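You operate a simulated robot arm through the tools that you are given. There is no shell and no other tool.

Carry out the task below with a simulated robot arm. There is one attempt and no reset: what you move stays moved.

## Task
Torque the three cover bolts to 8 N m, in number order.
Fine: use the orange driver and stand it back in its dock.
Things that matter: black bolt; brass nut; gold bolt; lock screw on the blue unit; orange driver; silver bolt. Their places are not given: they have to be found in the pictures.

Only the result counts: the job must be done as asked and must still hold three seconds after the hand-in. Knocking over, shifting, dropping, spilling or breaking anything else fails it. Lids that push on must go on centred and level and be pressed home; caps that screw on are set level and turned clockwise until they are tight.

## Robot
A 6-joint arm with a two-finger parallel gripper, fixed in place. Base frame: the origin is on the floor under the middle of its stand, x ahead of it, y to its left, z up; the work surface is at about z = 660. Lengths are in mm, angles in degrees, forces in N, time in s.
With the tool pointing down near the work surface it reaches from about 200 to 620 mm from the base axis. Its first joint turns from -66.0 to 66.0 degrees. Payload 2.7 kg.
The tool frame sits at the grasp point between the pads (the TCP): z along the fingers, y along the line on which they close. The tips reach 23 mm beyond it. The gripper opens to 94 mm. The fingers are 38 mm wide and 10 mm thick; the gripper's body (54 by 96 mm) begins 39 mm behind the TCP.
Orientation is that of the tool frame in the base frame, as a unit quaternion [w, x, y, z]. With the fingers straight down and closing along the base's y, the tool's x points along the base's -x, its y along +y and its z along -z.

## Interface
- The arm moves only by the tool arm_command. Its argument "steps" is a list that holds one entry, the list of rows, each a list of 7 numbers: the shift along the tool's x, y, z in m, then the turn, a rotation vector about the tool's x, y, z in degrees, then the opening in per cent of the stroke, from 0 (shut) to 100 (fully open). In form: [[[dx, dy, dz, wx, wy, wz, jaw], ...]]. A call has 1 to 20 rows; each row is the pose to reach, as a shift and turn from the pose commanded when the call began, along the tool's axes at that moment. Rows are played at 5 a second. More than 50 mm and 8.6 degrees between two rows, or a gripper value outside its range, and nothing of the call is played. A pose out of reach is approached as far as the arm can. The call stops where the force on the tool passes 90 N (or 10 N more than at its start, if that is more) or the arm is blocked; 0.2 s more then pass. Each finger travels about 45 mm/s and halts on what it meets, pressing with about 24 N; the grip force reading is that of the motor and also rises with nothing between the fingers. The clock runs only during rows and for 0.2 s after the last one: add rows that repeat a pose to give the fingers time. The reply holds the time, the measured pose of the TCP, the force on the tool along the base axes, the opening and the grip force, in the units named above and with some noise, with the torque about the TCP (base axes, N m) and any sound that the robot's microphone picked up.
- Cameras (640 x 400 px; columns grow to the right, rows downward): "scene" is fixed at [88.8, -460.5, 1403.2]; the picture's right is [0.52, -0.85, 0.00], its down [-0.50, -0.30, -0.81] and it looks along [0.70, 0.42, -0.58] (base axes); focal length 327 px, centre (320, 200). "wrist" rides on the gripper at [86, 16, -74] in the tool frame; the picture's right is [-0.18, 0.98, 0.00], its down [-0.58, -0.11, -0.81] and it looks along [-0.79, -0.15, 0.59] (tool axes); focal length 243 px, centre (320, 200).
- get_image(camera): a new picture of that camera. The clock stands still meanwhile.
- point_at(camera, pixels): there is no depth. For up to 12 entries [column, row, z] of the newest picture of that camera ("zoom" is the newest enlarged one), the place [x, y] in the base frame at which the ray of that pixel passes the height z, good to about 3 mm, but the place of the scene camera against the robot may be out by one fixed shift of up to 12 mm in any direction. The clock stands still meanwhile.
- enlarge(camera, box): a new picture of the part [left, top, right, bottom] of that camera's present view, enlarged. The clock stands still meanwhile.
- hand_in(): hands the job in; it is judged then, once.

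Unless the task says otherwise, let go and move clear before handing in.

The tools are called as name(argument=value, ...) on one line, values as JSON. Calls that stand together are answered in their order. arm_command: Moves the arm, as the interface text tells. Its arguments: {"type":"object","properties":{"steps":{"type":"array"}},"required":["steps"]} The other tools are called the same way: get_image (camera) takes a picture; point_at (camera, pixels) gives the place at which the rays of pixels pass given heights; enlarge (camera, box) takes an enlarged picture of a part of a camera's view; hand_in () hands the job in.

At the start:

```text
time_s: 0.0
position: [359.6, -110.5, 1165.2]
tcp_rot: [0.0, -0.001, 1.0, 0.0]
ft_force: [0.7, -0.2, 0.6]
moment: [0.02, 0.01, 0.01]
gripper_width: 93.9
gripper_force: 0.0
```

scene: 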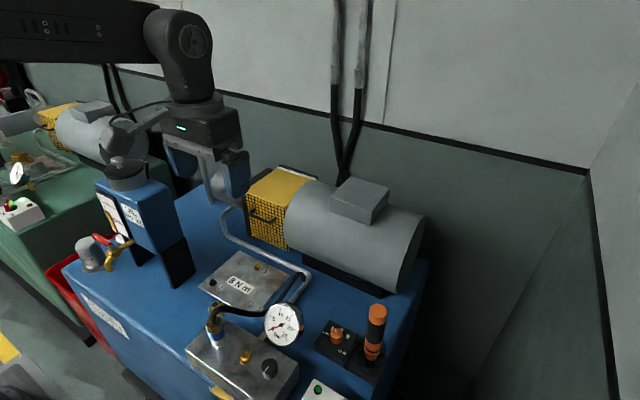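
wrist: 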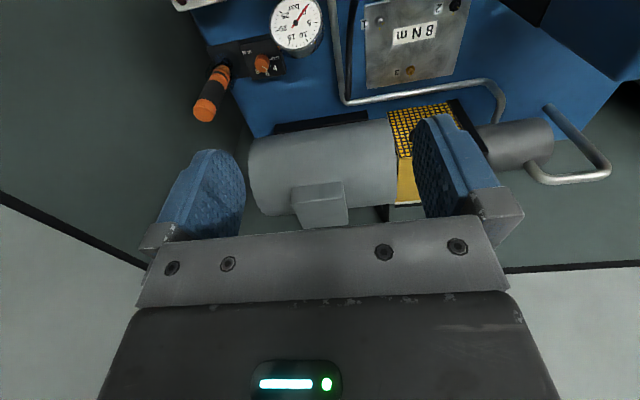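

The scene shows a plate marked "8 N m" near (245,280), a pressure gauge at (283,323), and an orange/black driver standing near (375,330) beside a dock. I'll enlarge these regions before moving.

enlarge(camera="scene", box=[180, 230, 320, 320])

enlarge(camera="scene", box=[290, 290, 420, 400])

enlarge(camera="scene", box=[170, 290, 320, 400])

enlarge(camera="wrist", box=[330, 0, 500, 110])

enlarge(camera="wrist", box=[170, 0, 340, 130])

enlarge(camera="scene", box=[60, 150, 220, 300])

```text
4.44 times, centred on (250, 275) of scene
```

zoom: 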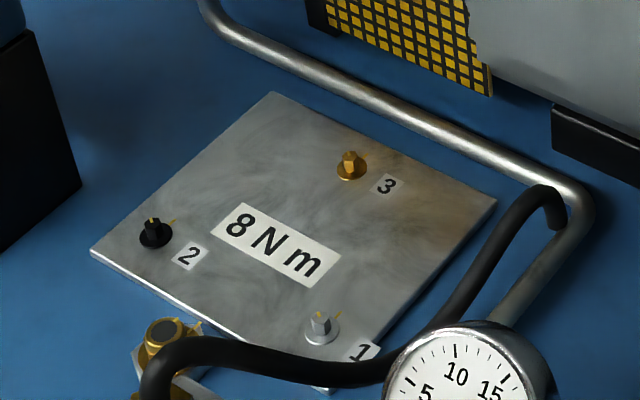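

```text
3.64 times, centred on (355, 345) of scene
```

zoom: 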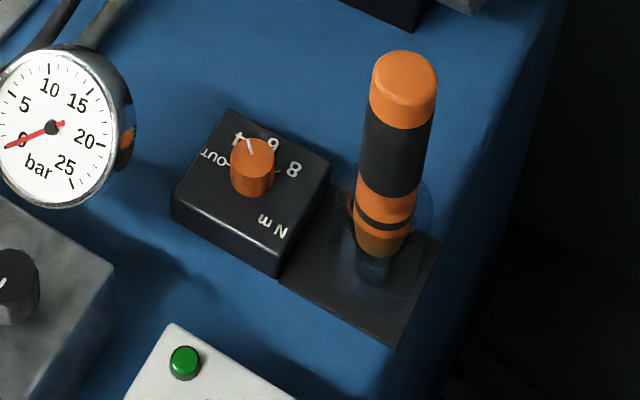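

```text
3.64 times, centred on (245, 345) of scene
```

zoom: 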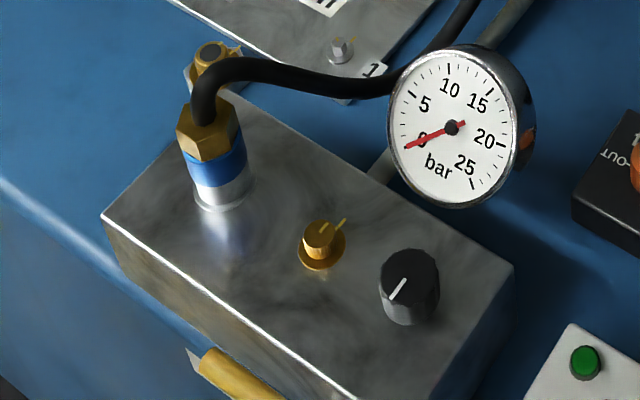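

```text
3.64 times, centred on (415, 55) of wrist
```

zoom: 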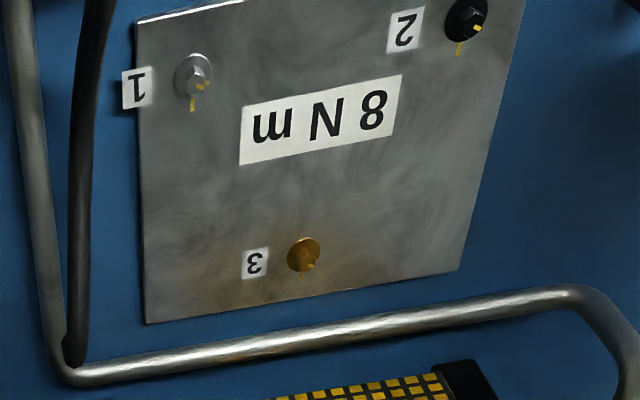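

```text
3.08 times, centred on (255, 65) of wrist
```

zoom: 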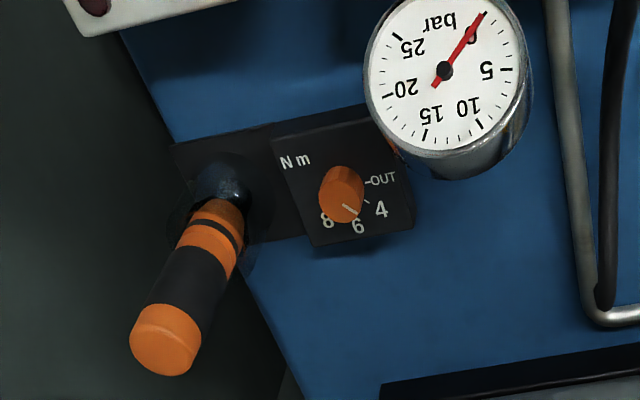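

```text
2.67 times, centred on (140, 225) of scene
```

zoom: 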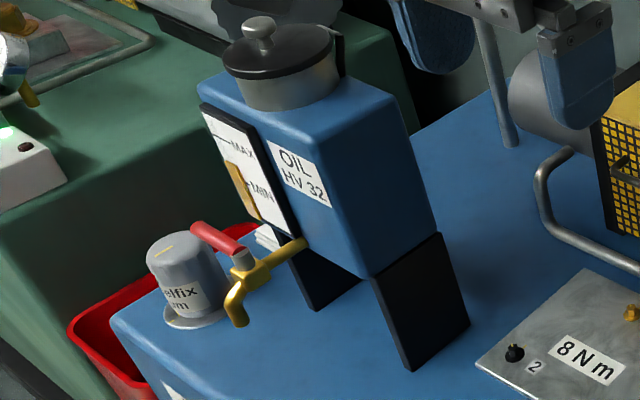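

The plate has bolts 1 (silver), 2 (black), 3 (gold); the dock has a torque selector knob (OUT/4/6/8) next to the standing driver. I'll triangulate these from both cameras at several heights.

point_at(camera="wrist", pixels=[[380.7, 22, 670], [380.7, 22, 690], [455.4, 5.5, 670], [455.4, 5.5, 690], [410.3, 70.1, 670], [410.3, 70.1, 690], [204.7, 110.5, 800], [204.7, 110.5, 850], [224.2, 61.8, 680], [262, 61.8, 700], [262, 61.8, 720]])

point_at(camera="scene", pixels=[[250, 303.2, 670], [250, 303.2, 690], [212.8, 282.9, 670], [212.8, 282.9, 690], [256.8, 267.1, 670], [256.8, 267.1, 690], [377.8, 313.4, 800], [377.8, 313.4, 850], [370.1, 362.9, 680], [336.3, 331.3, 700], [336.3, 331.3, 720]])

```text
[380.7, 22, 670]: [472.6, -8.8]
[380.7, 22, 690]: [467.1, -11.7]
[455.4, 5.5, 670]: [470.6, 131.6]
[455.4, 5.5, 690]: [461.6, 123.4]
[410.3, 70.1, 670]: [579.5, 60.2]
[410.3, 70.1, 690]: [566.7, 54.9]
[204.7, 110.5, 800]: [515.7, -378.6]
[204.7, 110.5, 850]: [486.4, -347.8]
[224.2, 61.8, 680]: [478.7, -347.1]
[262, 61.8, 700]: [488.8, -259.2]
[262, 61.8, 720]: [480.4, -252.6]
```

```text
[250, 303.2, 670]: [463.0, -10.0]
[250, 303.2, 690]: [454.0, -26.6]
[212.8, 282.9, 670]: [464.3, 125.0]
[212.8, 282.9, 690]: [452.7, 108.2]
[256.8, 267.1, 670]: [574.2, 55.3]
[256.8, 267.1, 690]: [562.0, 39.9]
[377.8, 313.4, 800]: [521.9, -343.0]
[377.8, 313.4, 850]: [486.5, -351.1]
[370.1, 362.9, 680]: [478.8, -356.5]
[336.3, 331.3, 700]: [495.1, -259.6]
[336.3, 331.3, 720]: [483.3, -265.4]
```

Both cameras agree roughly: bolts at about (472,-9), (470,131), (579,60), driver near (480,-350) with its top near z 850, and the knob near (485,-257). I'll move over to see the knob and driver closely.

arm_command(steps=[[[-0.01, -0.02, 0.035, 0, 0, 0, 100], [-0.022, -0.043, 0.07, 0, 0, 0, 100], [-0.035, -0.065, 0.107, 0, 0, 0, 100], [-0.047, -0.087, 0.143, 0, 0, 0, 100], [-0.058, -0.109, 0.179, 0, 0, 0, 100], [-0.07, -0.13, 0.215, 0, 0, 0, 100], [-0.07, -0.13, 0.215, 0, 0, 0, 100]]])

get_image(camera="wrist")

enlarge(camera="wrist", box=[130, 0, 450, 200])

```text
time_s: 1.6
position: [429.4, -240.3, 950.1]
tcp_rot: [0.0, -0.001, 1.0, 0.0]
ft_force: [0.1, 0.2, 0.0]
moment: [-0.02, 0.03, -0.02]
gripper_width: 93.7
gripper_force: 0.1
```

```text
taken
```

wrist: 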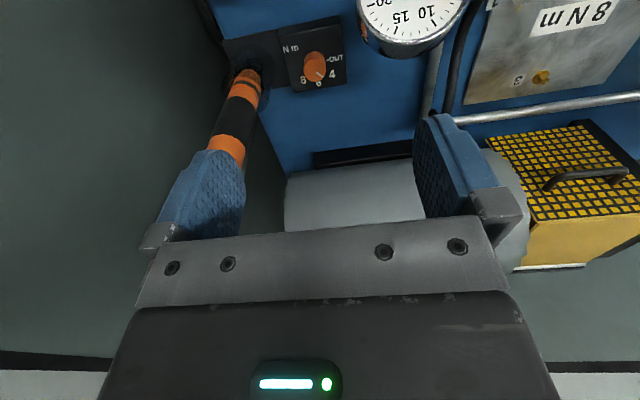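

```text
2.00 times, centred on (290, 100) of wrist
```

zoom: 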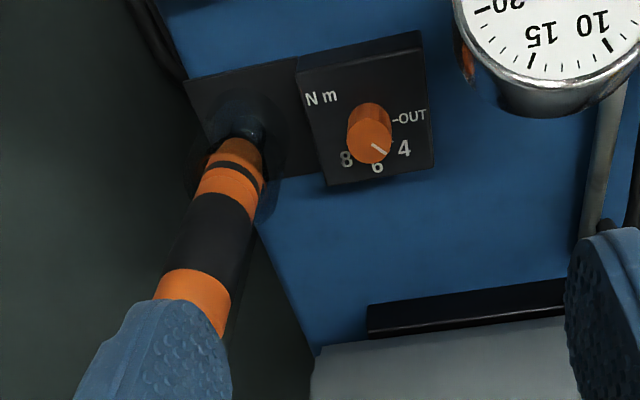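

The knob at (315,67) has its pointer somewhere between 4 and 6, not on 8. I'll check where the gauge sits so I can come in closer safely.

point_at(camera="wrist", pixels=[[405, 15, 720], [405, 15, 760], [405, 15, 800], [315, 67, 690], [315, 67, 710], [315, 67, 730], [247, 75, 680], [247, 75, 700], [226, 145, 820], [226, 145, 850]])

point_at(camera="scene", pixels=[[283, 324, 720], [283, 324, 760], [283, 324, 800], [244, 350, 720], [215, 315, 760], [230, 175, 900], [170, 240, 800]])

enlarge(camera="scene", box=[300, 290, 400, 370])

```text
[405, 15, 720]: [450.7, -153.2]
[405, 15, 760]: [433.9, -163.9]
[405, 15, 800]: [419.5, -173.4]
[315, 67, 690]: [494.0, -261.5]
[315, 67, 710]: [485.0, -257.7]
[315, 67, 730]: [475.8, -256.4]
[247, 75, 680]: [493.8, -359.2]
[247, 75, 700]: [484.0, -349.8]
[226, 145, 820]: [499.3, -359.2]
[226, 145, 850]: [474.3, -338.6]
```

```text
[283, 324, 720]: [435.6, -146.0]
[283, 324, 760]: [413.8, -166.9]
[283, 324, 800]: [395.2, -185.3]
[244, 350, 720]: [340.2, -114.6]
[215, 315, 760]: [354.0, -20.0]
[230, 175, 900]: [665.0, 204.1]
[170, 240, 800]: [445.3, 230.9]
```

```text
5.00 times, centred on (350, 330) of scene
```

zoom: 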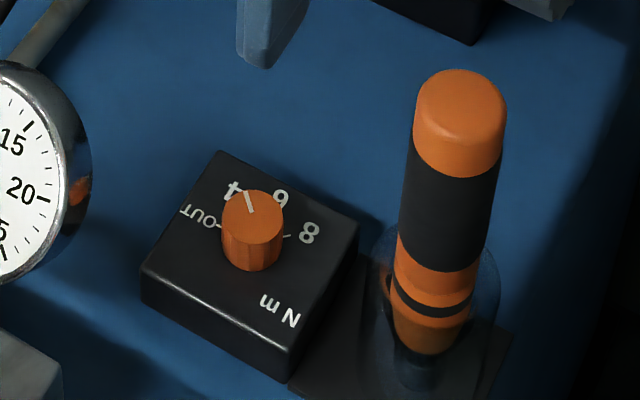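

The gauge centre is around (448,-152,720), clear of where I need to be. I'll get a bit closer and more directly over the knob to read its pointer.

arm_command(steps=[[[-0.015, -0.006, 0.035, 0, 0, 0, 100], [-0.03, -0.012, 0.07, 0, 0, 0, 100], [-0.03, -0.012, 0.07, 0, 0, 0, 100]]])

enlarge(camera="wrist", box=[260, 0, 420, 100])

enlarge(camera="wrist", box=[160, 0, 480, 200])

```text
time_s: 2.4
position: [460.4, -253.0, 879.5]
tcp_rot: [0.0, 0.0, 1.0, 0.0]
ft_force: [-1.0, 0.7, 0.1]
moment: [0.01, -0.02, -0.01]
gripper_width: 93.9
gripper_force: 0.1
```

```text
4.00 times, centred on (340, 50) of wrist
```

zoom: 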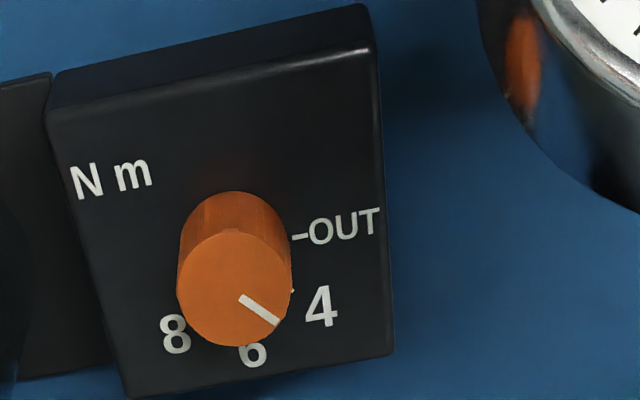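

```text
2.00 times, centred on (320, 100) of wrist
```

zoom: 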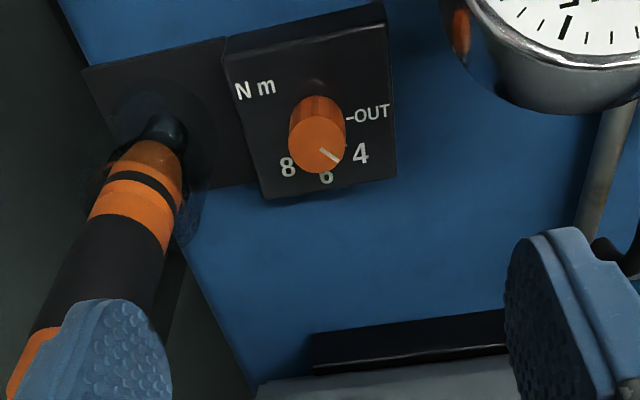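

The knob's pointer aims at about "4" (pointer from (240,298) to (278,322) in the zoom), so it has to turn about 90° clockwise to reach 8. I'll fix the heights and the knob centre before gripping it.

enlarge(camera="wrist", box=[260, 0, 420, 100])

point_at(camera="wrist", pixels=[[318.25, 71.75, 700], [318.25, 71.75, 710], [318.25, 71.75, 720], [320, 61.75, 680], [320, 61.75, 690], [303.75, 83.25, 680], [303.75, 83.25, 690], [303.75, 83.25, 700], [271.5, 27.5, 685], [353.5, 12, 685], [372.5, 98.5, 660]])

point_at(camera="scene", pixels=[[348, 336.4, 680], [348, 336.4, 690], [348, 336.4, 700], [336.6, 332.4, 700], [336.6, 332.4, 710]])

```text
4.00 times, centred on (340, 50) of wrist
```

zoom: 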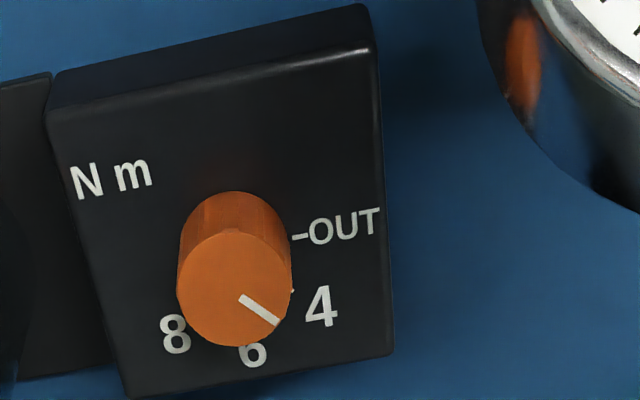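

```text
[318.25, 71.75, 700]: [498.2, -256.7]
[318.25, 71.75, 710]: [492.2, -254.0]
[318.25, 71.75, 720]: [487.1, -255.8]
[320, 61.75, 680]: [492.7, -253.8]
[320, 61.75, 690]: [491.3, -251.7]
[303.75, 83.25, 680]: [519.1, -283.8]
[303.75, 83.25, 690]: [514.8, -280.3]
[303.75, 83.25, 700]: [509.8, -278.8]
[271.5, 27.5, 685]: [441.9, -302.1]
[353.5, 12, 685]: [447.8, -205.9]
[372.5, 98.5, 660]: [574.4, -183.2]
```

```text
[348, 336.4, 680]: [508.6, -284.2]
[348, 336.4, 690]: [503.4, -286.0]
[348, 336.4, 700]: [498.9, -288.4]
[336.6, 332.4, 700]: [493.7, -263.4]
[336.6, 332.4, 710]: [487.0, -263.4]
```

The knob centre comes out near (491,-254) with the box top around 685–690. I'll narrow the jaws and lower to about 30 mm above the knob, then look again.

arm_command(steps=[[[-0.01, 0, 0.03, 0, 0, 0, 65], [-0.02, -0.001, 0.06, 0, 0, 0, 65], [-0.03, -0.001, 0.09, 0, 0, 0, 65], [-0.031, -0.001, 0.115, 0, 0, 0, 65], [-0.031, -0.001, 0.115, 0, 0, 0, 65]]])

get_image(camera="wrist")

enlarge(camera="wrist", box=[200, 20, 440, 170])

enlarge(camera="scene", box=[260, 240, 420, 370])

```text
time_s: 3.6
position: [491.4, -252.6, 765.8]
tcp_rot: [0.001, 0.0, 1.0, 0.0]
ft_force: [-0.7, -0.3, -0.3]
moment: [0.02, 0.02, -0.04]
gripper_width: 61.2
gripper_force: 0.1
```

```text
taken
```

wrist: 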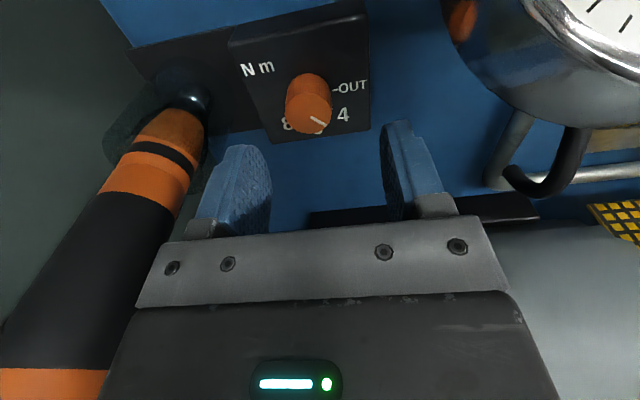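

```text
2.67 times, centred on (320, 95) of wrist
```

zoom: 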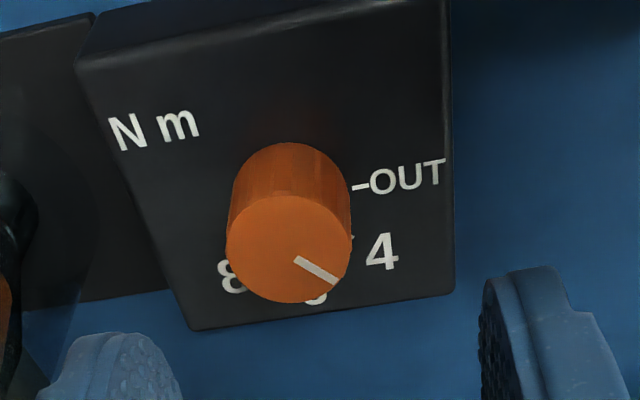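

```text
3.08 times, centred on (340, 305) of scene
```

zoom: 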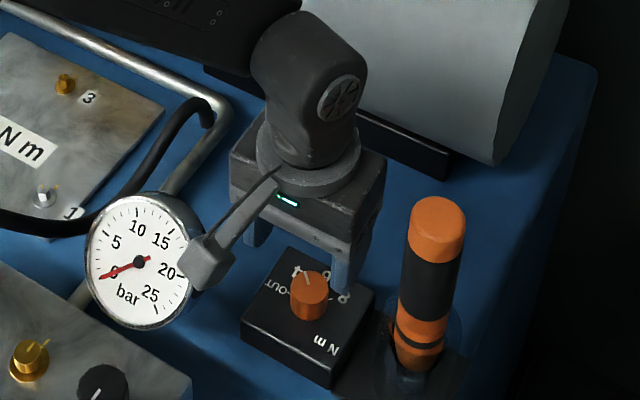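

The knob top is near z 711 and the box top near 688. I'll refine the knob's centre from this close view.

point_at(camera="wrist", pixels=[[308.4, 113, 711], [308.4, 113, 711], [308.4, 113, 705], [308.4, 113, 715], [309.5, 91.3, 688], [309.5, 91.3, 688], [286.3, 113, 711], [331, 113, 711]])

```text
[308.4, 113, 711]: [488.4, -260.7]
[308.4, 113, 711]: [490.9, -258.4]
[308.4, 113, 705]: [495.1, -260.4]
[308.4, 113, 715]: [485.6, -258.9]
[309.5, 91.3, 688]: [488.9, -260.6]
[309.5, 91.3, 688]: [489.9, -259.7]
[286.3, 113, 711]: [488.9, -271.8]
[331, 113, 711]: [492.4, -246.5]
```

Knob centre is about (489.5,-259.5), top 711. I'll pre-rotate the gripper by -45° above it (camera bracket stays clear of driver and gauge), then lower so the tips sit around z 697.

arm_command(steps=[[[0.0011, -0.006, 0, 0, 0, -7.5, 60], [0.0011, -0.006, 0, 0, 0, -15, 60], [0.0011, -0.006, 0, 0, 0, -22.5, 60], [0.0011, -0.006, 0, 0, 0, -30, 60], [0.0011, -0.006, 0, 0, 0, -37.5, 60], [0.0011, -0.006, 0, 0, 0, -45, 60], [0.0011, -0.006, 0.015, 0, 0, -45, 60], [0.0011, -0.006, 0.015, 0, 0, -45, 60]]])

get_image(camera="wrist")

enlarge(camera="scene", box=[260, 240, 420, 370])

```text
time_s: 5.4
position: [489.7, -258.7, 751.5]
tcp_rot: [0.0, -0.384, 0.923, 0.0]
ft_force: [0.2, -0.7, 0.6]
moment: [-0.01, 0.03, 0.01]
gripper_width: 56.4
gripper_force: 0.0
```

```text
taken
```

wrist: 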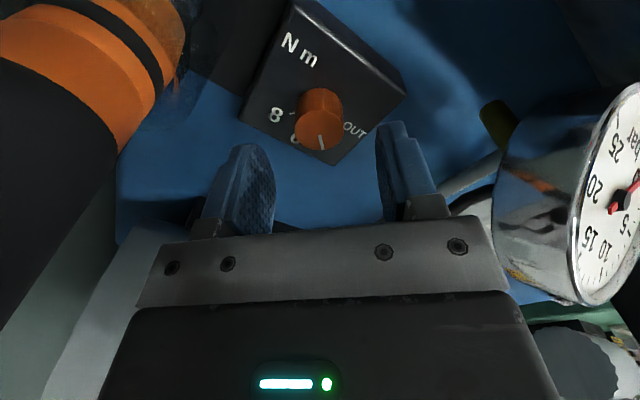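

```text
3.08 times, centred on (340, 305) of scene
```

zoom: 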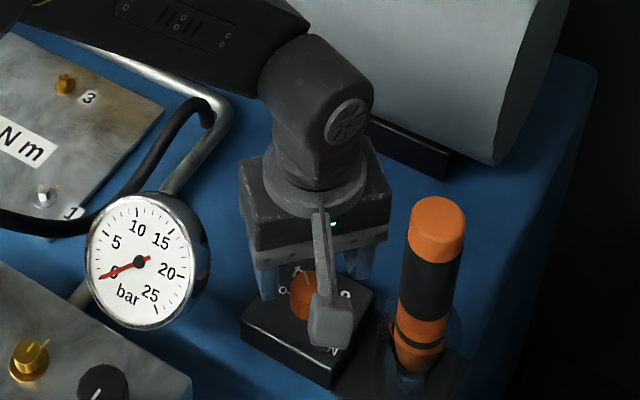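

The knob at (320,115) lines up with the centre line between the fingers, and the bracket is clear of the driver. Lowering about 30 mm so the pads flank the knob.

arm_command(steps=[[[0, 0, 0.015, 0, 0, 0, 60], [0, 0, 0.03, 0, 0, 0, 60], [0, 0, 0.03, 0, 0, 0, 60]]])

get_image(camera="wrist")

enlarge(camera="scene", box=[300, 290, 400, 360])

```text
time_s: 6.2
position: [489.2, -259.4, 720.1]
tcp_rot: [0.0, -0.384, 0.923, 0.0]
ft_force: [-0.2, 0.0, 0.2]
moment: [0.04, -0.03, 0.02]
gripper_width: 56.6
gripper_force: 0.2
```

```text
taken
```

wrist: 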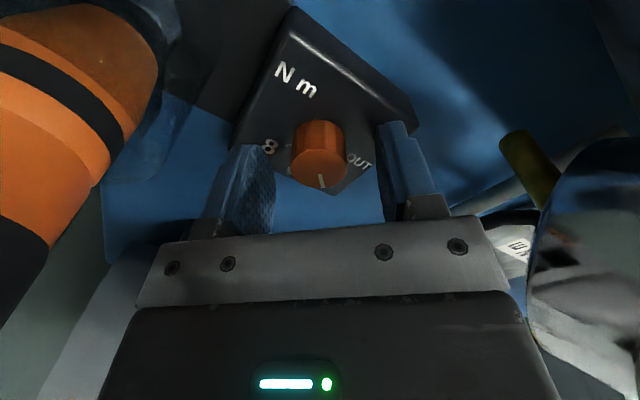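

```text
5.71 times, centred on (350, 325) of scene
```

zoom: 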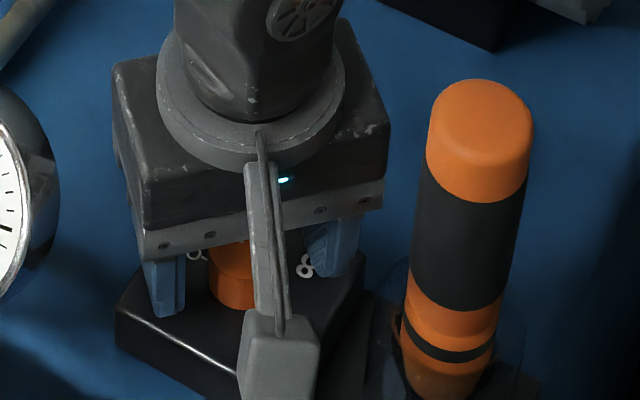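

The knob is between the pads with its top about 9 mm below the TCP. I'll lower 3 mm more and close on it.

arm_command(steps=[[[0, 0, 0.003, 0, 0, 0, 60], [0, 0, 0.003, 0, 0, 0, 10], [0, 0, 0.003, 0, 0, 0, 10], [0, 0, 0.003, 0, 0, 0, 10], [0, 0, 0.003, 0, 0, 0, 10]]])

get_image(camera="wrist")

```text
time_s: 7.4
position: [489.8, -259.4, 718.1]
tcp_rot: [0.0, -0.383, 0.924, -0.001]
ft_force: [6.7, -5.2, -4.7]
moment: [0.29, 0.11, -0.03]
gripper_width: 27.9
gripper_force: 44.5
```

```text
taken
```

wrist: 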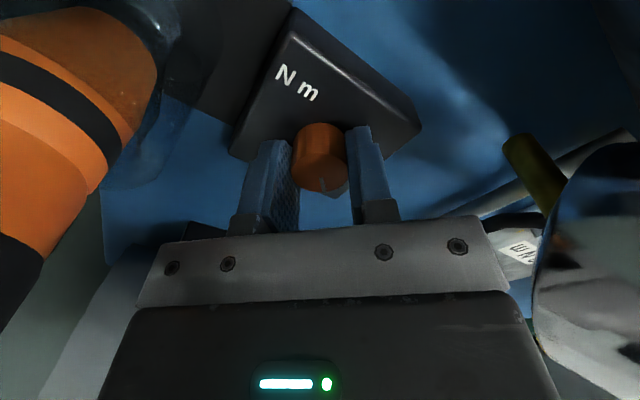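

The jaws hold the knob at 27.9 mm, with a small side force showing about 1 mm off-centre. I'll shift 1 mm and turn the first 45° clockwise.

arm_command(steps=[[[0, -0.0008, 0, 0, 0, 0, 10], [0, -0.0008, 0, 0, 0, 7.5, 10], [0, -0.0008, 0, 0, 0, 15, 10], [0, -0.0008, 0, 0, 0, 22.5, 10], [0, -0.0008, 0, 0, 0, 30, 10], [0, -0.0008, 0, 0, 0, 37.5, 10], [0, -0.0008, 0, 0, 0, 45, 10], [0, -0.0008, 0, 0, 0, 45, 10]]])

get_image(camera="wrist")

enlarge(camera="scene", box=[300, 290, 400, 360])

```text
time_s: 9.2
position: [489.6, -260.1, 718.1]
tcp_rot: [0.0, 0.001, 1.0, 0.0]
ft_force: [2.9, -3.9, -0.1]
moment: [0.35, 0.07, -0.04]
gripper_width: 27.9
gripper_force: 44.7
```

```text
taken
```

wrist: 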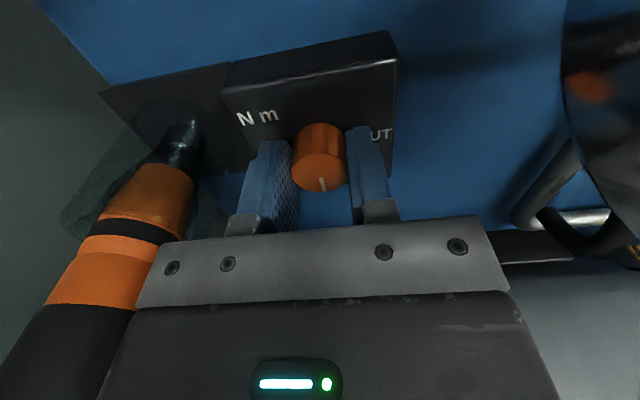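

```text
5.71 times, centred on (350, 325) of scene
```

zoom: 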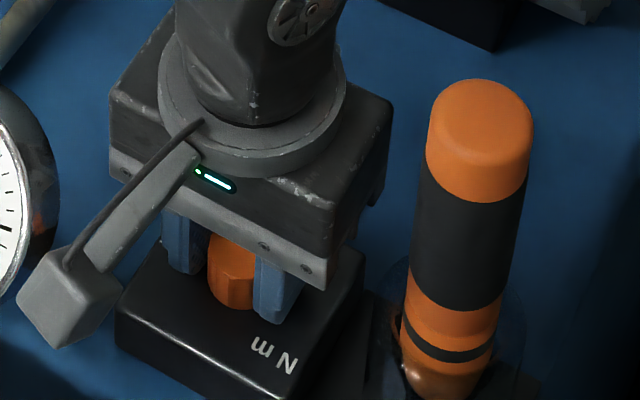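

Pointer now aims at about 6 (at (322,183), moved with the gripper). The gauge hub is at about z 755, so continuing to +45° would bring the camera bracket near it; I'll instead open, turn back 45°, regrip and turn again.

arm_command(steps=[[[0, 0, 0, 0, 0, 0, 60], [0, 0, 0, 0, 0, 0, 60], [0, 0, 0, 0, 0, 0, 60], [0, 0, 0, 0, 0, -7.5, 60], [0, 0, 0, 0, 0, -15, 60], [0, 0, 0, 0, 0, -22.5, 60], [0, 0, 0, 0, 0, -30, 60], [0, 0, 0, 0, 0, -37.5, 60], [0, 0, 0, 0, 0, -45, 60], [0, 0, 0, 0, 0, -45, 60]]])

get_image(camera="wrist")

enlarge(camera="wrist", box=[220, 50, 420, 210])

```text
time_s: 11.4
position: [489.8, -260.0, 718.7]
tcp_rot: [0.001, -0.385, 0.923, 0.0]
ft_force: [0.0, 0.3, -0.1]
moment: [0.0, 0.0, -0.01]
gripper_width: 56.4
gripper_force: 0.0
```

```text
taken
```

wrist: 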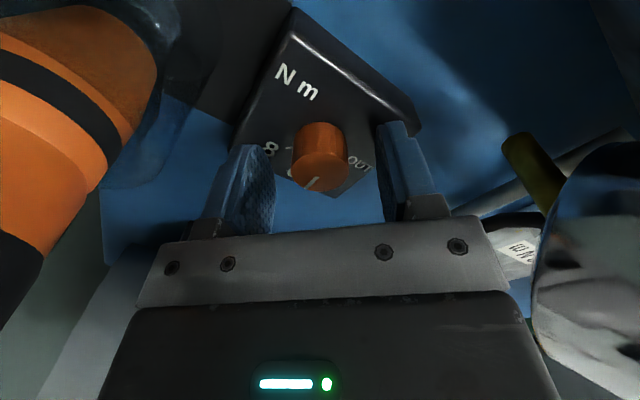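

```text
2.50 times, centred on (320, 130) of wrist
```

zoom: 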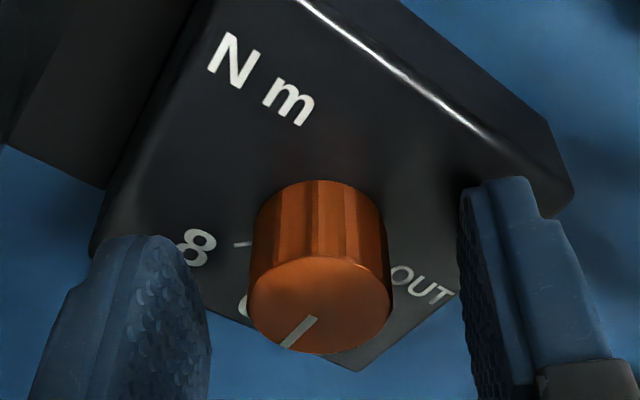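

The pointer is on 6 now and 8 is the next mark (tick at (243,245) in the zoom). Regrip and turn another 45° clockwise.

arm_command(steps=[[[0, 0, 0, 0, 0, 0, 10], [0, 0, 0, 0, 0, 0, 10], [0, 0, 0, 0, 0, 0, 10], [0, 0, 0, 0, 0, 0, 10], [0, 0, 0, 0, 0, 7.5, 10], [0, 0, 0, 0, 0, 15, 10], [0, 0, 0, 0, 0, 22.5, 10], [0, 0, 0, 0, 0, 30, 10], [0, 0, 0, 0, 0, 37.5, 10], [0, 0, 0, 0, 0, 45, 10], [0, 0, 0, 0, 0, 45, 10]]])

enlarge(camera="wrist", box=[220, 50, 420, 210])

```text
time_s: 13.8
position: [489.8, -259.2, 717.9]
tcp_rot: [0.0, 0.0, 1.0, 0.0]
ft_force: [0.3, -1.9, 3.0]
moment: [-0.2, 0.24, 0.21]
gripper_width: 26.9
gripper_force: 45.4
```

```text
2.50 times, centred on (320, 130) of wrist
```

zoom: 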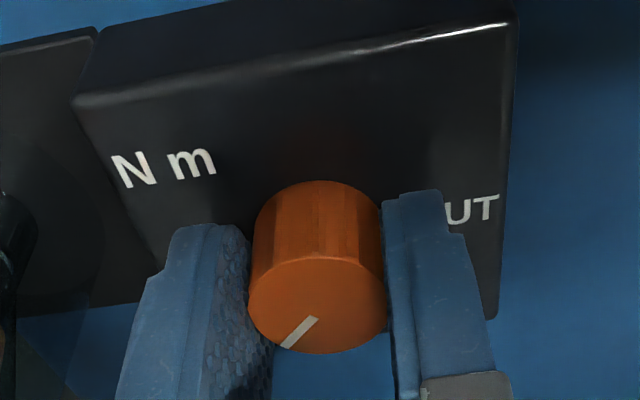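

The pointer followed the turn. I'll open, lift straight up, and check the reading from above.

arm_command(steps=[[[0, 0, 0, 0, 0, 0, 60], [0, 0, 0, 0, 0, 0, 60], [0, 0, 0, 0, 0, 0, 60], [0, 0, -0.03, 0, 0, 0, 60], [0, 0, -0.07, 0, 0, 0, 60], [0, 0, -0.11, 0, 0, 0, 60], [0.015, 0, -0.15, 0, 0, 0, 60], [0.03, 0, -0.165, 0, 0, 0, 60], [0.03, 0, -0.165, 0, 0, 0, 60]]])

enlarge(camera="wrist", box=[240, 0, 400, 100])

enlarge(camera="scene", box=[300, 290, 400, 370])

```text
time_s: 15.8
position: [460.5, -260.0, 881.9]
tcp_rot: [0.0, -0.001, 1.0, 0.001]
ft_force: [-0.4, 0.1, -0.3]
moment: [0.0, 0.03, 0.0]
gripper_width: 56.5
gripper_force: 0.1
```

```text
4.00 times, centred on (320, 50) of wrist
```

zoom: 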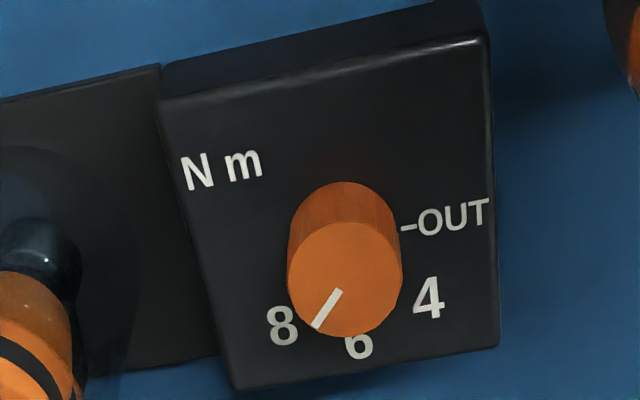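

```text
5.00 times, centred on (350, 330) of scene
```

zoom: 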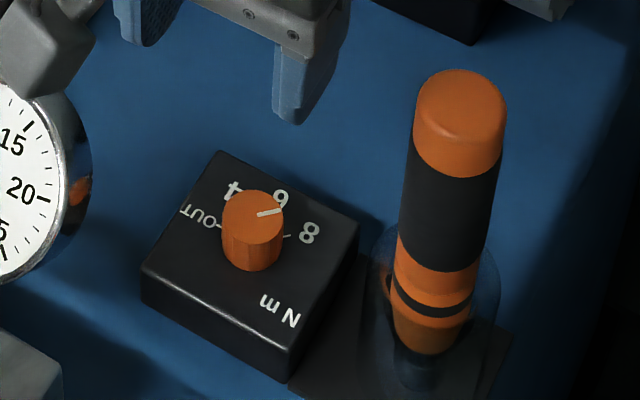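

The pointer now lines up with the 8 mark in both views (scene pointer (257,215)→(283,209) toward the 8 tick at (287,236)). Next I examine the driver and its dock.

get_image(camera="wrist")

enlarge(camera="wrist", box=[140, 0, 340, 200])

enlarge(camera="scene", box=[340, 290, 420, 390])

enlarge(camera="scene", box=[180, 240, 310, 330])

```text
taken
```

wrist: 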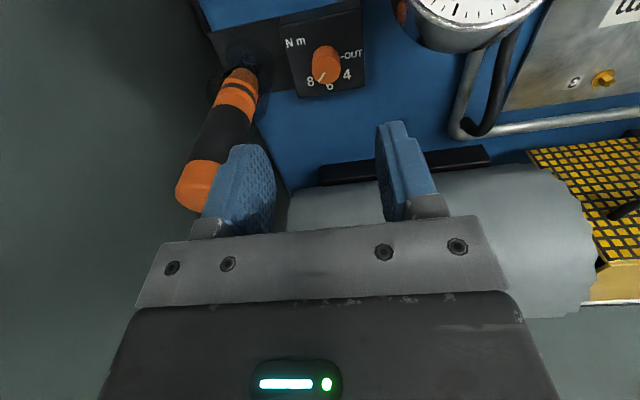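

```text
2.00 times, centred on (240, 100) of wrist
```

zoom: 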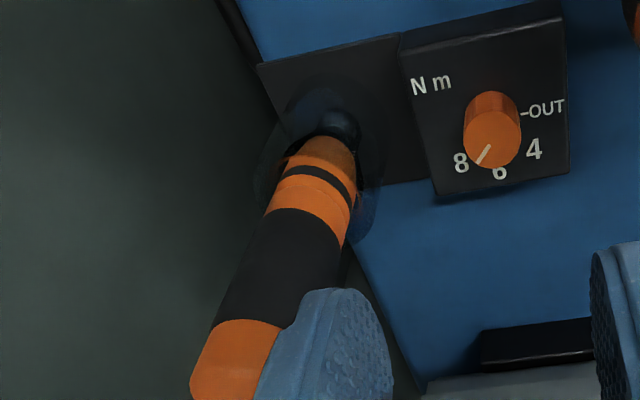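

```text
4.00 times, centred on (380, 340) of scene
```

zoom: 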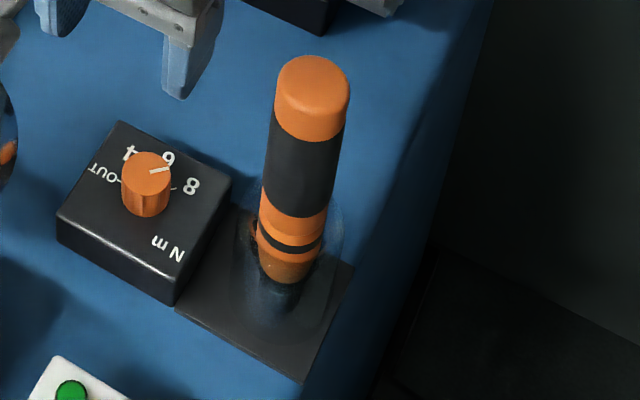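

```text
4.44 times, centred on (245, 285) of scene
```

zoom: 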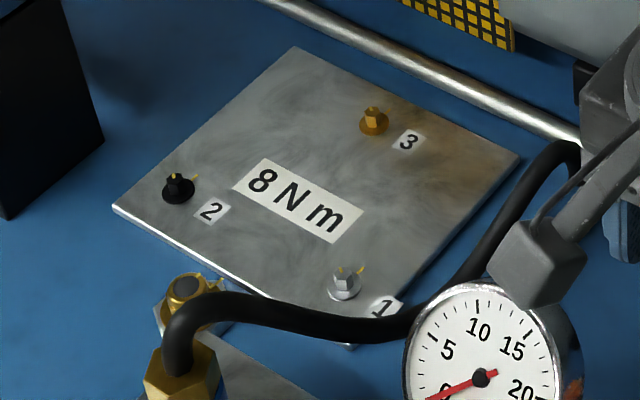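

The driver stands at about (492,-348) with its top near z 854, inside a clear cup around its lower end. I'll raise, open fully and hover above it to centre precisely.

arm_command(steps=[[[0, 0, -0.04, 0, 0, 0, 80], [-0.005, -0.02, -0.06, 0, 0, 0, 100], [-0.015, -0.055, -0.07, 0, 0, 0, 100], [-0.03, -0.088, -0.07, 0, 0, 0, 100], [-0.03, -0.088, -0.07, 0, 0, 0, 100]]])

get_image(camera="wrist")

enlarge(camera="wrist", box=[220, 0, 420, 140])

```text
time_s: 17.0
position: [489.4, -348.3, 953.4]
tcp_rot: [0.0, -0.001, 1.0, 0.0]
ft_force: [0.6, -0.1, 0.6]
moment: [-0.02, -0.02, -0.02]
gripper_width: 94.1
gripper_force: 0.0
```

```text
taken
```

wrist: 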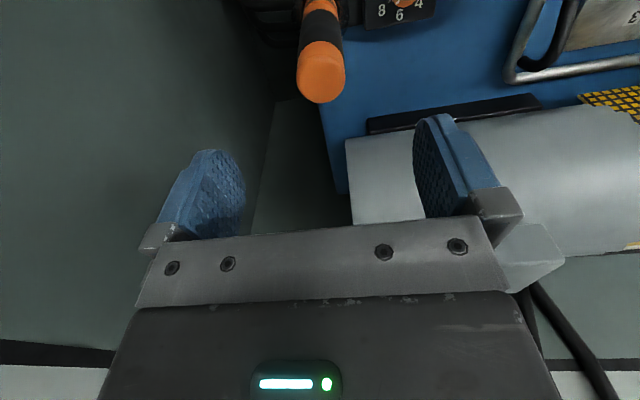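

```text
2.86 times, centred on (320, 70) of wrist
```

zoom: 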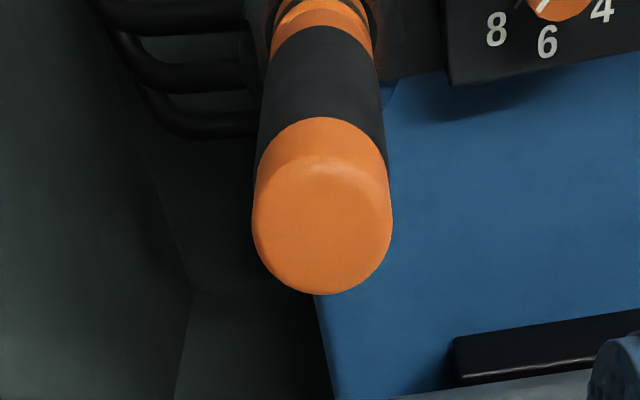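

The cap's top disc is centred at (321,78), which places the driver axis at (490.5,-348.4), top z≈852, Ø35 mm. I'll verify with point_at and then descend around it to TCP z≈825.

point_at(camera="wrist", pixels=[[320.7, 77.7, 852], [320.7, 77.7, 852], [320.7, 77.7, 852], [320.7, 77.7, 846]])

arm_command(steps=[[[-0.001, 0, 0.03, 0, 0, 0, 100], [-0.001, 0, 0.06, 0, 0, 0, 100], [-0.001, 0, 0.08, 0, 0, 0, 100], [-0.001, 0, 0.08, 0, 0, 0, 100]]])

get_image(camera="wrist")

enlarge(camera="scene", box=[320, 230, 440, 390])

```text
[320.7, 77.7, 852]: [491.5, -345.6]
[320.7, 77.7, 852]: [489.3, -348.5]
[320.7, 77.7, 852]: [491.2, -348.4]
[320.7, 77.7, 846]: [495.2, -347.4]
```

```text
time_s: 18.0
position: [491.1, -348.0, 873.2]
tcp_rot: [0.0, -0.001, 1.0, 0.0]
ft_force: [-0.1, 0.1, -0.2]
moment: [0.0, 0.01, 0.04]
gripper_width: 94.1
gripper_force: 0.0
```

```text
taken
```

wrist: 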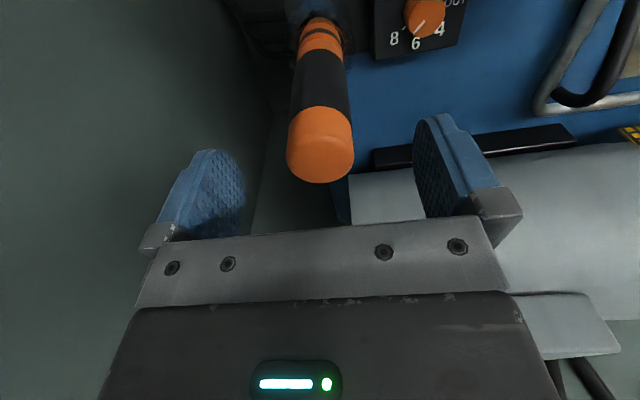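

```text
2.50 times, centred on (380, 310) of scene
```

zoom: 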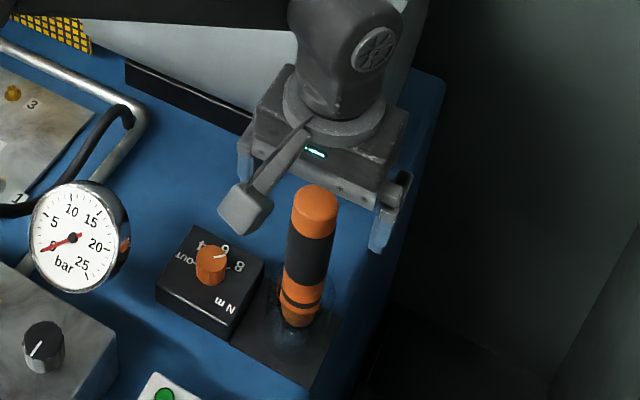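

The cap top (319,155) sits centred between the fingers. Lowering a further 48 mm to put the pads around the handle.

arm_command(steps=[[[0, 0, 0.02, 0, 0, 0, 100], [0, 0, 0.038, 0, 0, 0, 100], [0, 0, 0.047, 0, 0, 0, 100], [0, 0, 0.047, 0, 0, 0, 100]]])

get_image(camera="wrist")

enlarge(camera="scene", box=[320, 250, 440, 390])

```text
time_s: 19.0
position: [491.0, -348.3, 826.1]
tcp_rot: [0.0, -0.001, 1.0, -0.001]
ft_force: [-0.6, 0.0, 1.0]
moment: [-0.01, -0.01, -0.02]
gripper_width: 94.0
gripper_force: 0.1
```

```text
taken
```

wrist: 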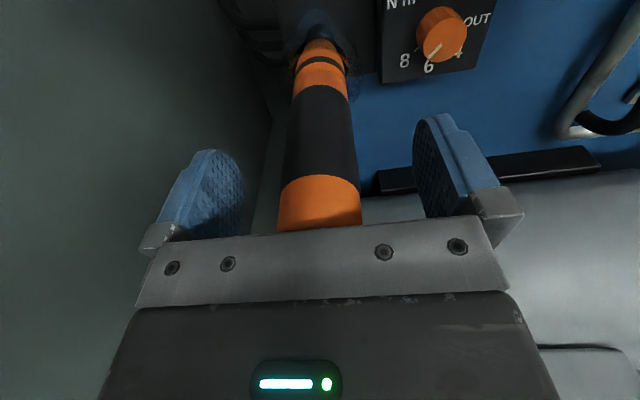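

```text
2.86 times, centred on (380, 320) of scene
```

zoom: 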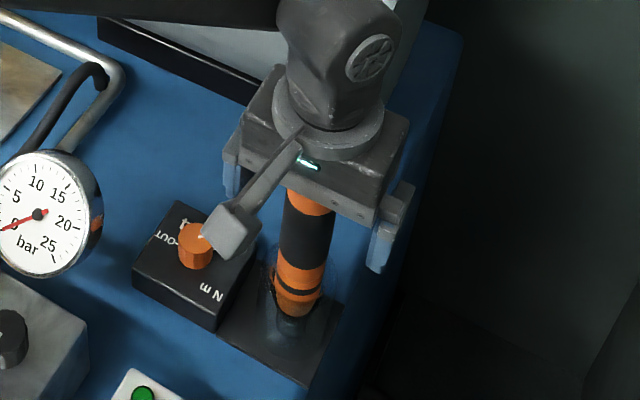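

The handle is centred between the pads. I'll go 6 mm deeper and close on it.

arm_command(steps=[[[0, 0, 0.006, 0, 0, 0, 100], [0, 0, 0.006, 0, 0, 0, 20], [0, 0, 0.006, 0, 0, 0, 20], [0, 0, 0.006, 0, 0, 0, 20], [0, 0, 0.006, 0, 0, 0, 20], [0, 0, 0.006, 0, 0, 0, 20], [0, 0, 0.006, 0, 0, 0, 20]]])

get_image(camera="wrist")

```text
time_s: 20.6
position: [492.3, -348.0, 821.4]
tcp_rot: [0.002, -0.001, 1.0, -0.001]
ft_force: [-0.6, 4.5, 22.9]
moment: [0.69, -0.04, -0.01]
gripper_width: 34.5
gripper_force: 23.6
```

```text
taken
```

wrist: 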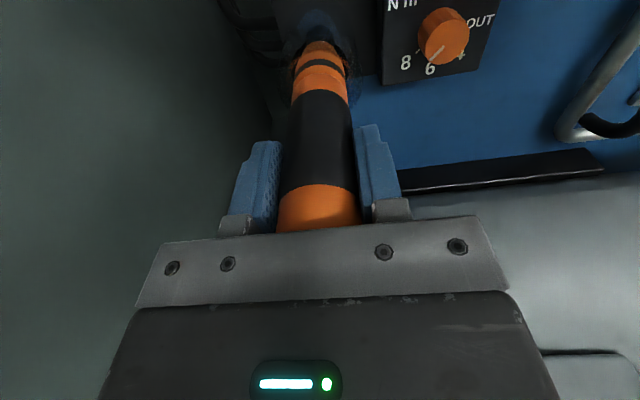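

Grip is firm at 34.5 mm, but Fz of +23 N suggests I press down on the cap. I'll lift slightly and see the force settle, then continue lifting.

arm_command(steps=[[[0, 0, -0.003, 0, 0, 0, 15], [0, 0, -0.006, 0, 0, 0, 15], [0, 0, -0.01, 0, 0, 0, 15], [0, 0, -0.01, 0, 0, 0, 15]]])

get_image(camera="wrist")

enlarge(camera="scene", box=[320, 250, 440, 390])

```text
time_s: 21.6
position: [490.2, -347.9, 829.8]
tcp_rot: [-0.003, 0.0, 1.0, 0.001]
ft_force: [0.6, -0.6, -3.7]
moment: [0.0, -0.01, 0.01]
gripper_width: 34.7
gripper_force: 23.6
```

```text
taken
```

wrist: 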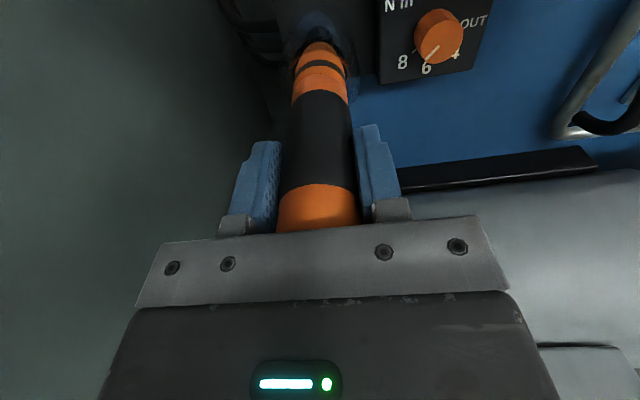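

```text
2.86 times, centred on (380, 320) of scene
```

zoom: 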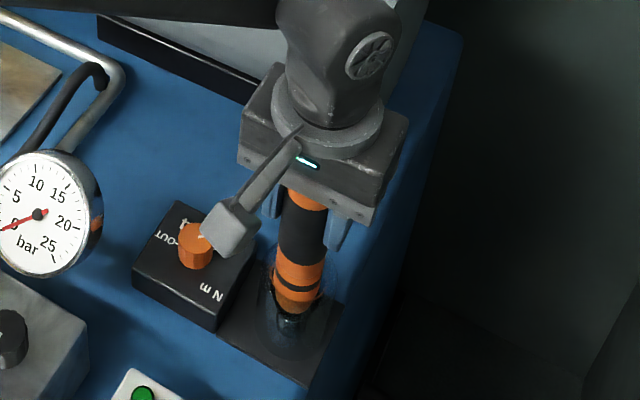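

The driver came up with the gripper (Fz −3.7 N is its weight). I continue lifting it clear of the cup.

arm_command(steps=[[[0, 0, -0.02, 0, 0, 0, 15], [0, 0, -0.04, 0, 0, 0, 15], [0, 0, -0.06, 0, 0, 0, 15], [0, 0, -0.08, 0, 0, 0, 15], [0, 0, -0.1, 0, 0, 0, 15], [0, 0, -0.12, 0, 0, 0, 15], [0, 0, -0.12, 0, 0, 0, 15]]])

get_image(camera="wrist")

get_image(camera="scene")

enlarge(camera="scene", box=[310, 200, 440, 390])

```text
time_s: 23.2
position: [491.0, -347.7, 950.9]
tcp_rot: [0.0, -0.001, 1.0, 0.0]
ft_force: [0.6, 0.2, -3.7]
moment: [-0.01, -0.03, 0.05]
gripper_width: 34.3
gripper_force: 23.7
```

```text
taken
```

wrist: 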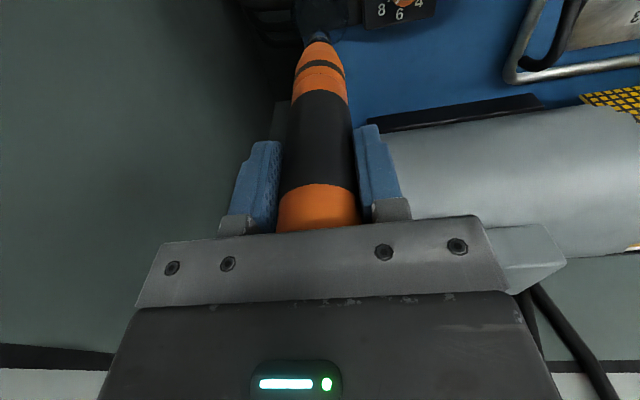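

```text
taken
```

scene: 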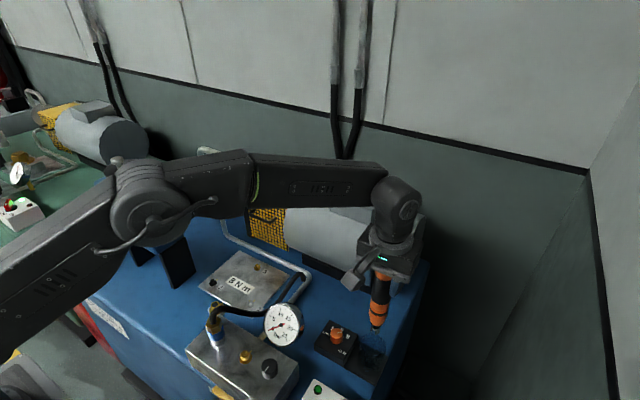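

```text
2.11 times, centred on (375, 295) of scene
```

zoom: 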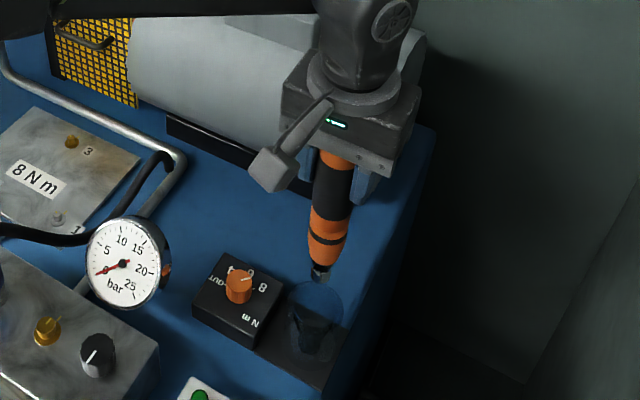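

The driver is fully out of the dock, its socket tip visible at about (375,328) in the scene. I'll zoom in on tip and grip to measure the tip position relative to the TCP.

enlarge(camera="scene", box=[340, 250, 420, 380])

enlarge(camera="wrist", box=[240, 0, 400, 100])

```text
3.08 times, centred on (380, 315) of scene
```

zoom: 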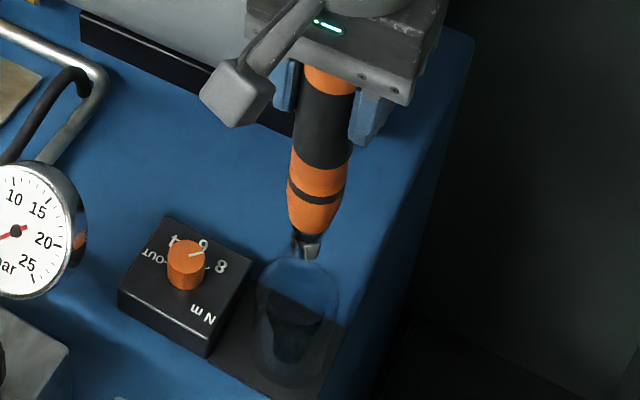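

```text
4.00 times, centred on (320, 50) of wrist
```

zoom: 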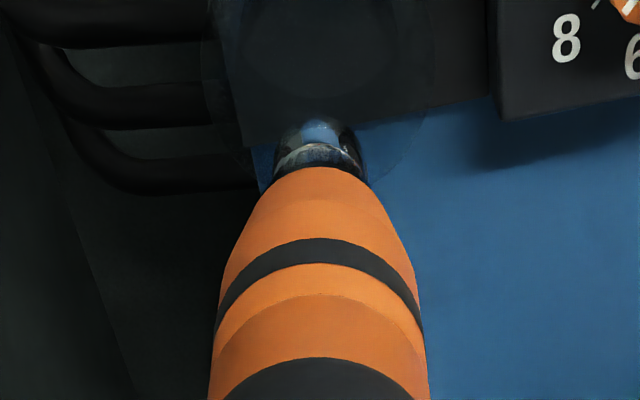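

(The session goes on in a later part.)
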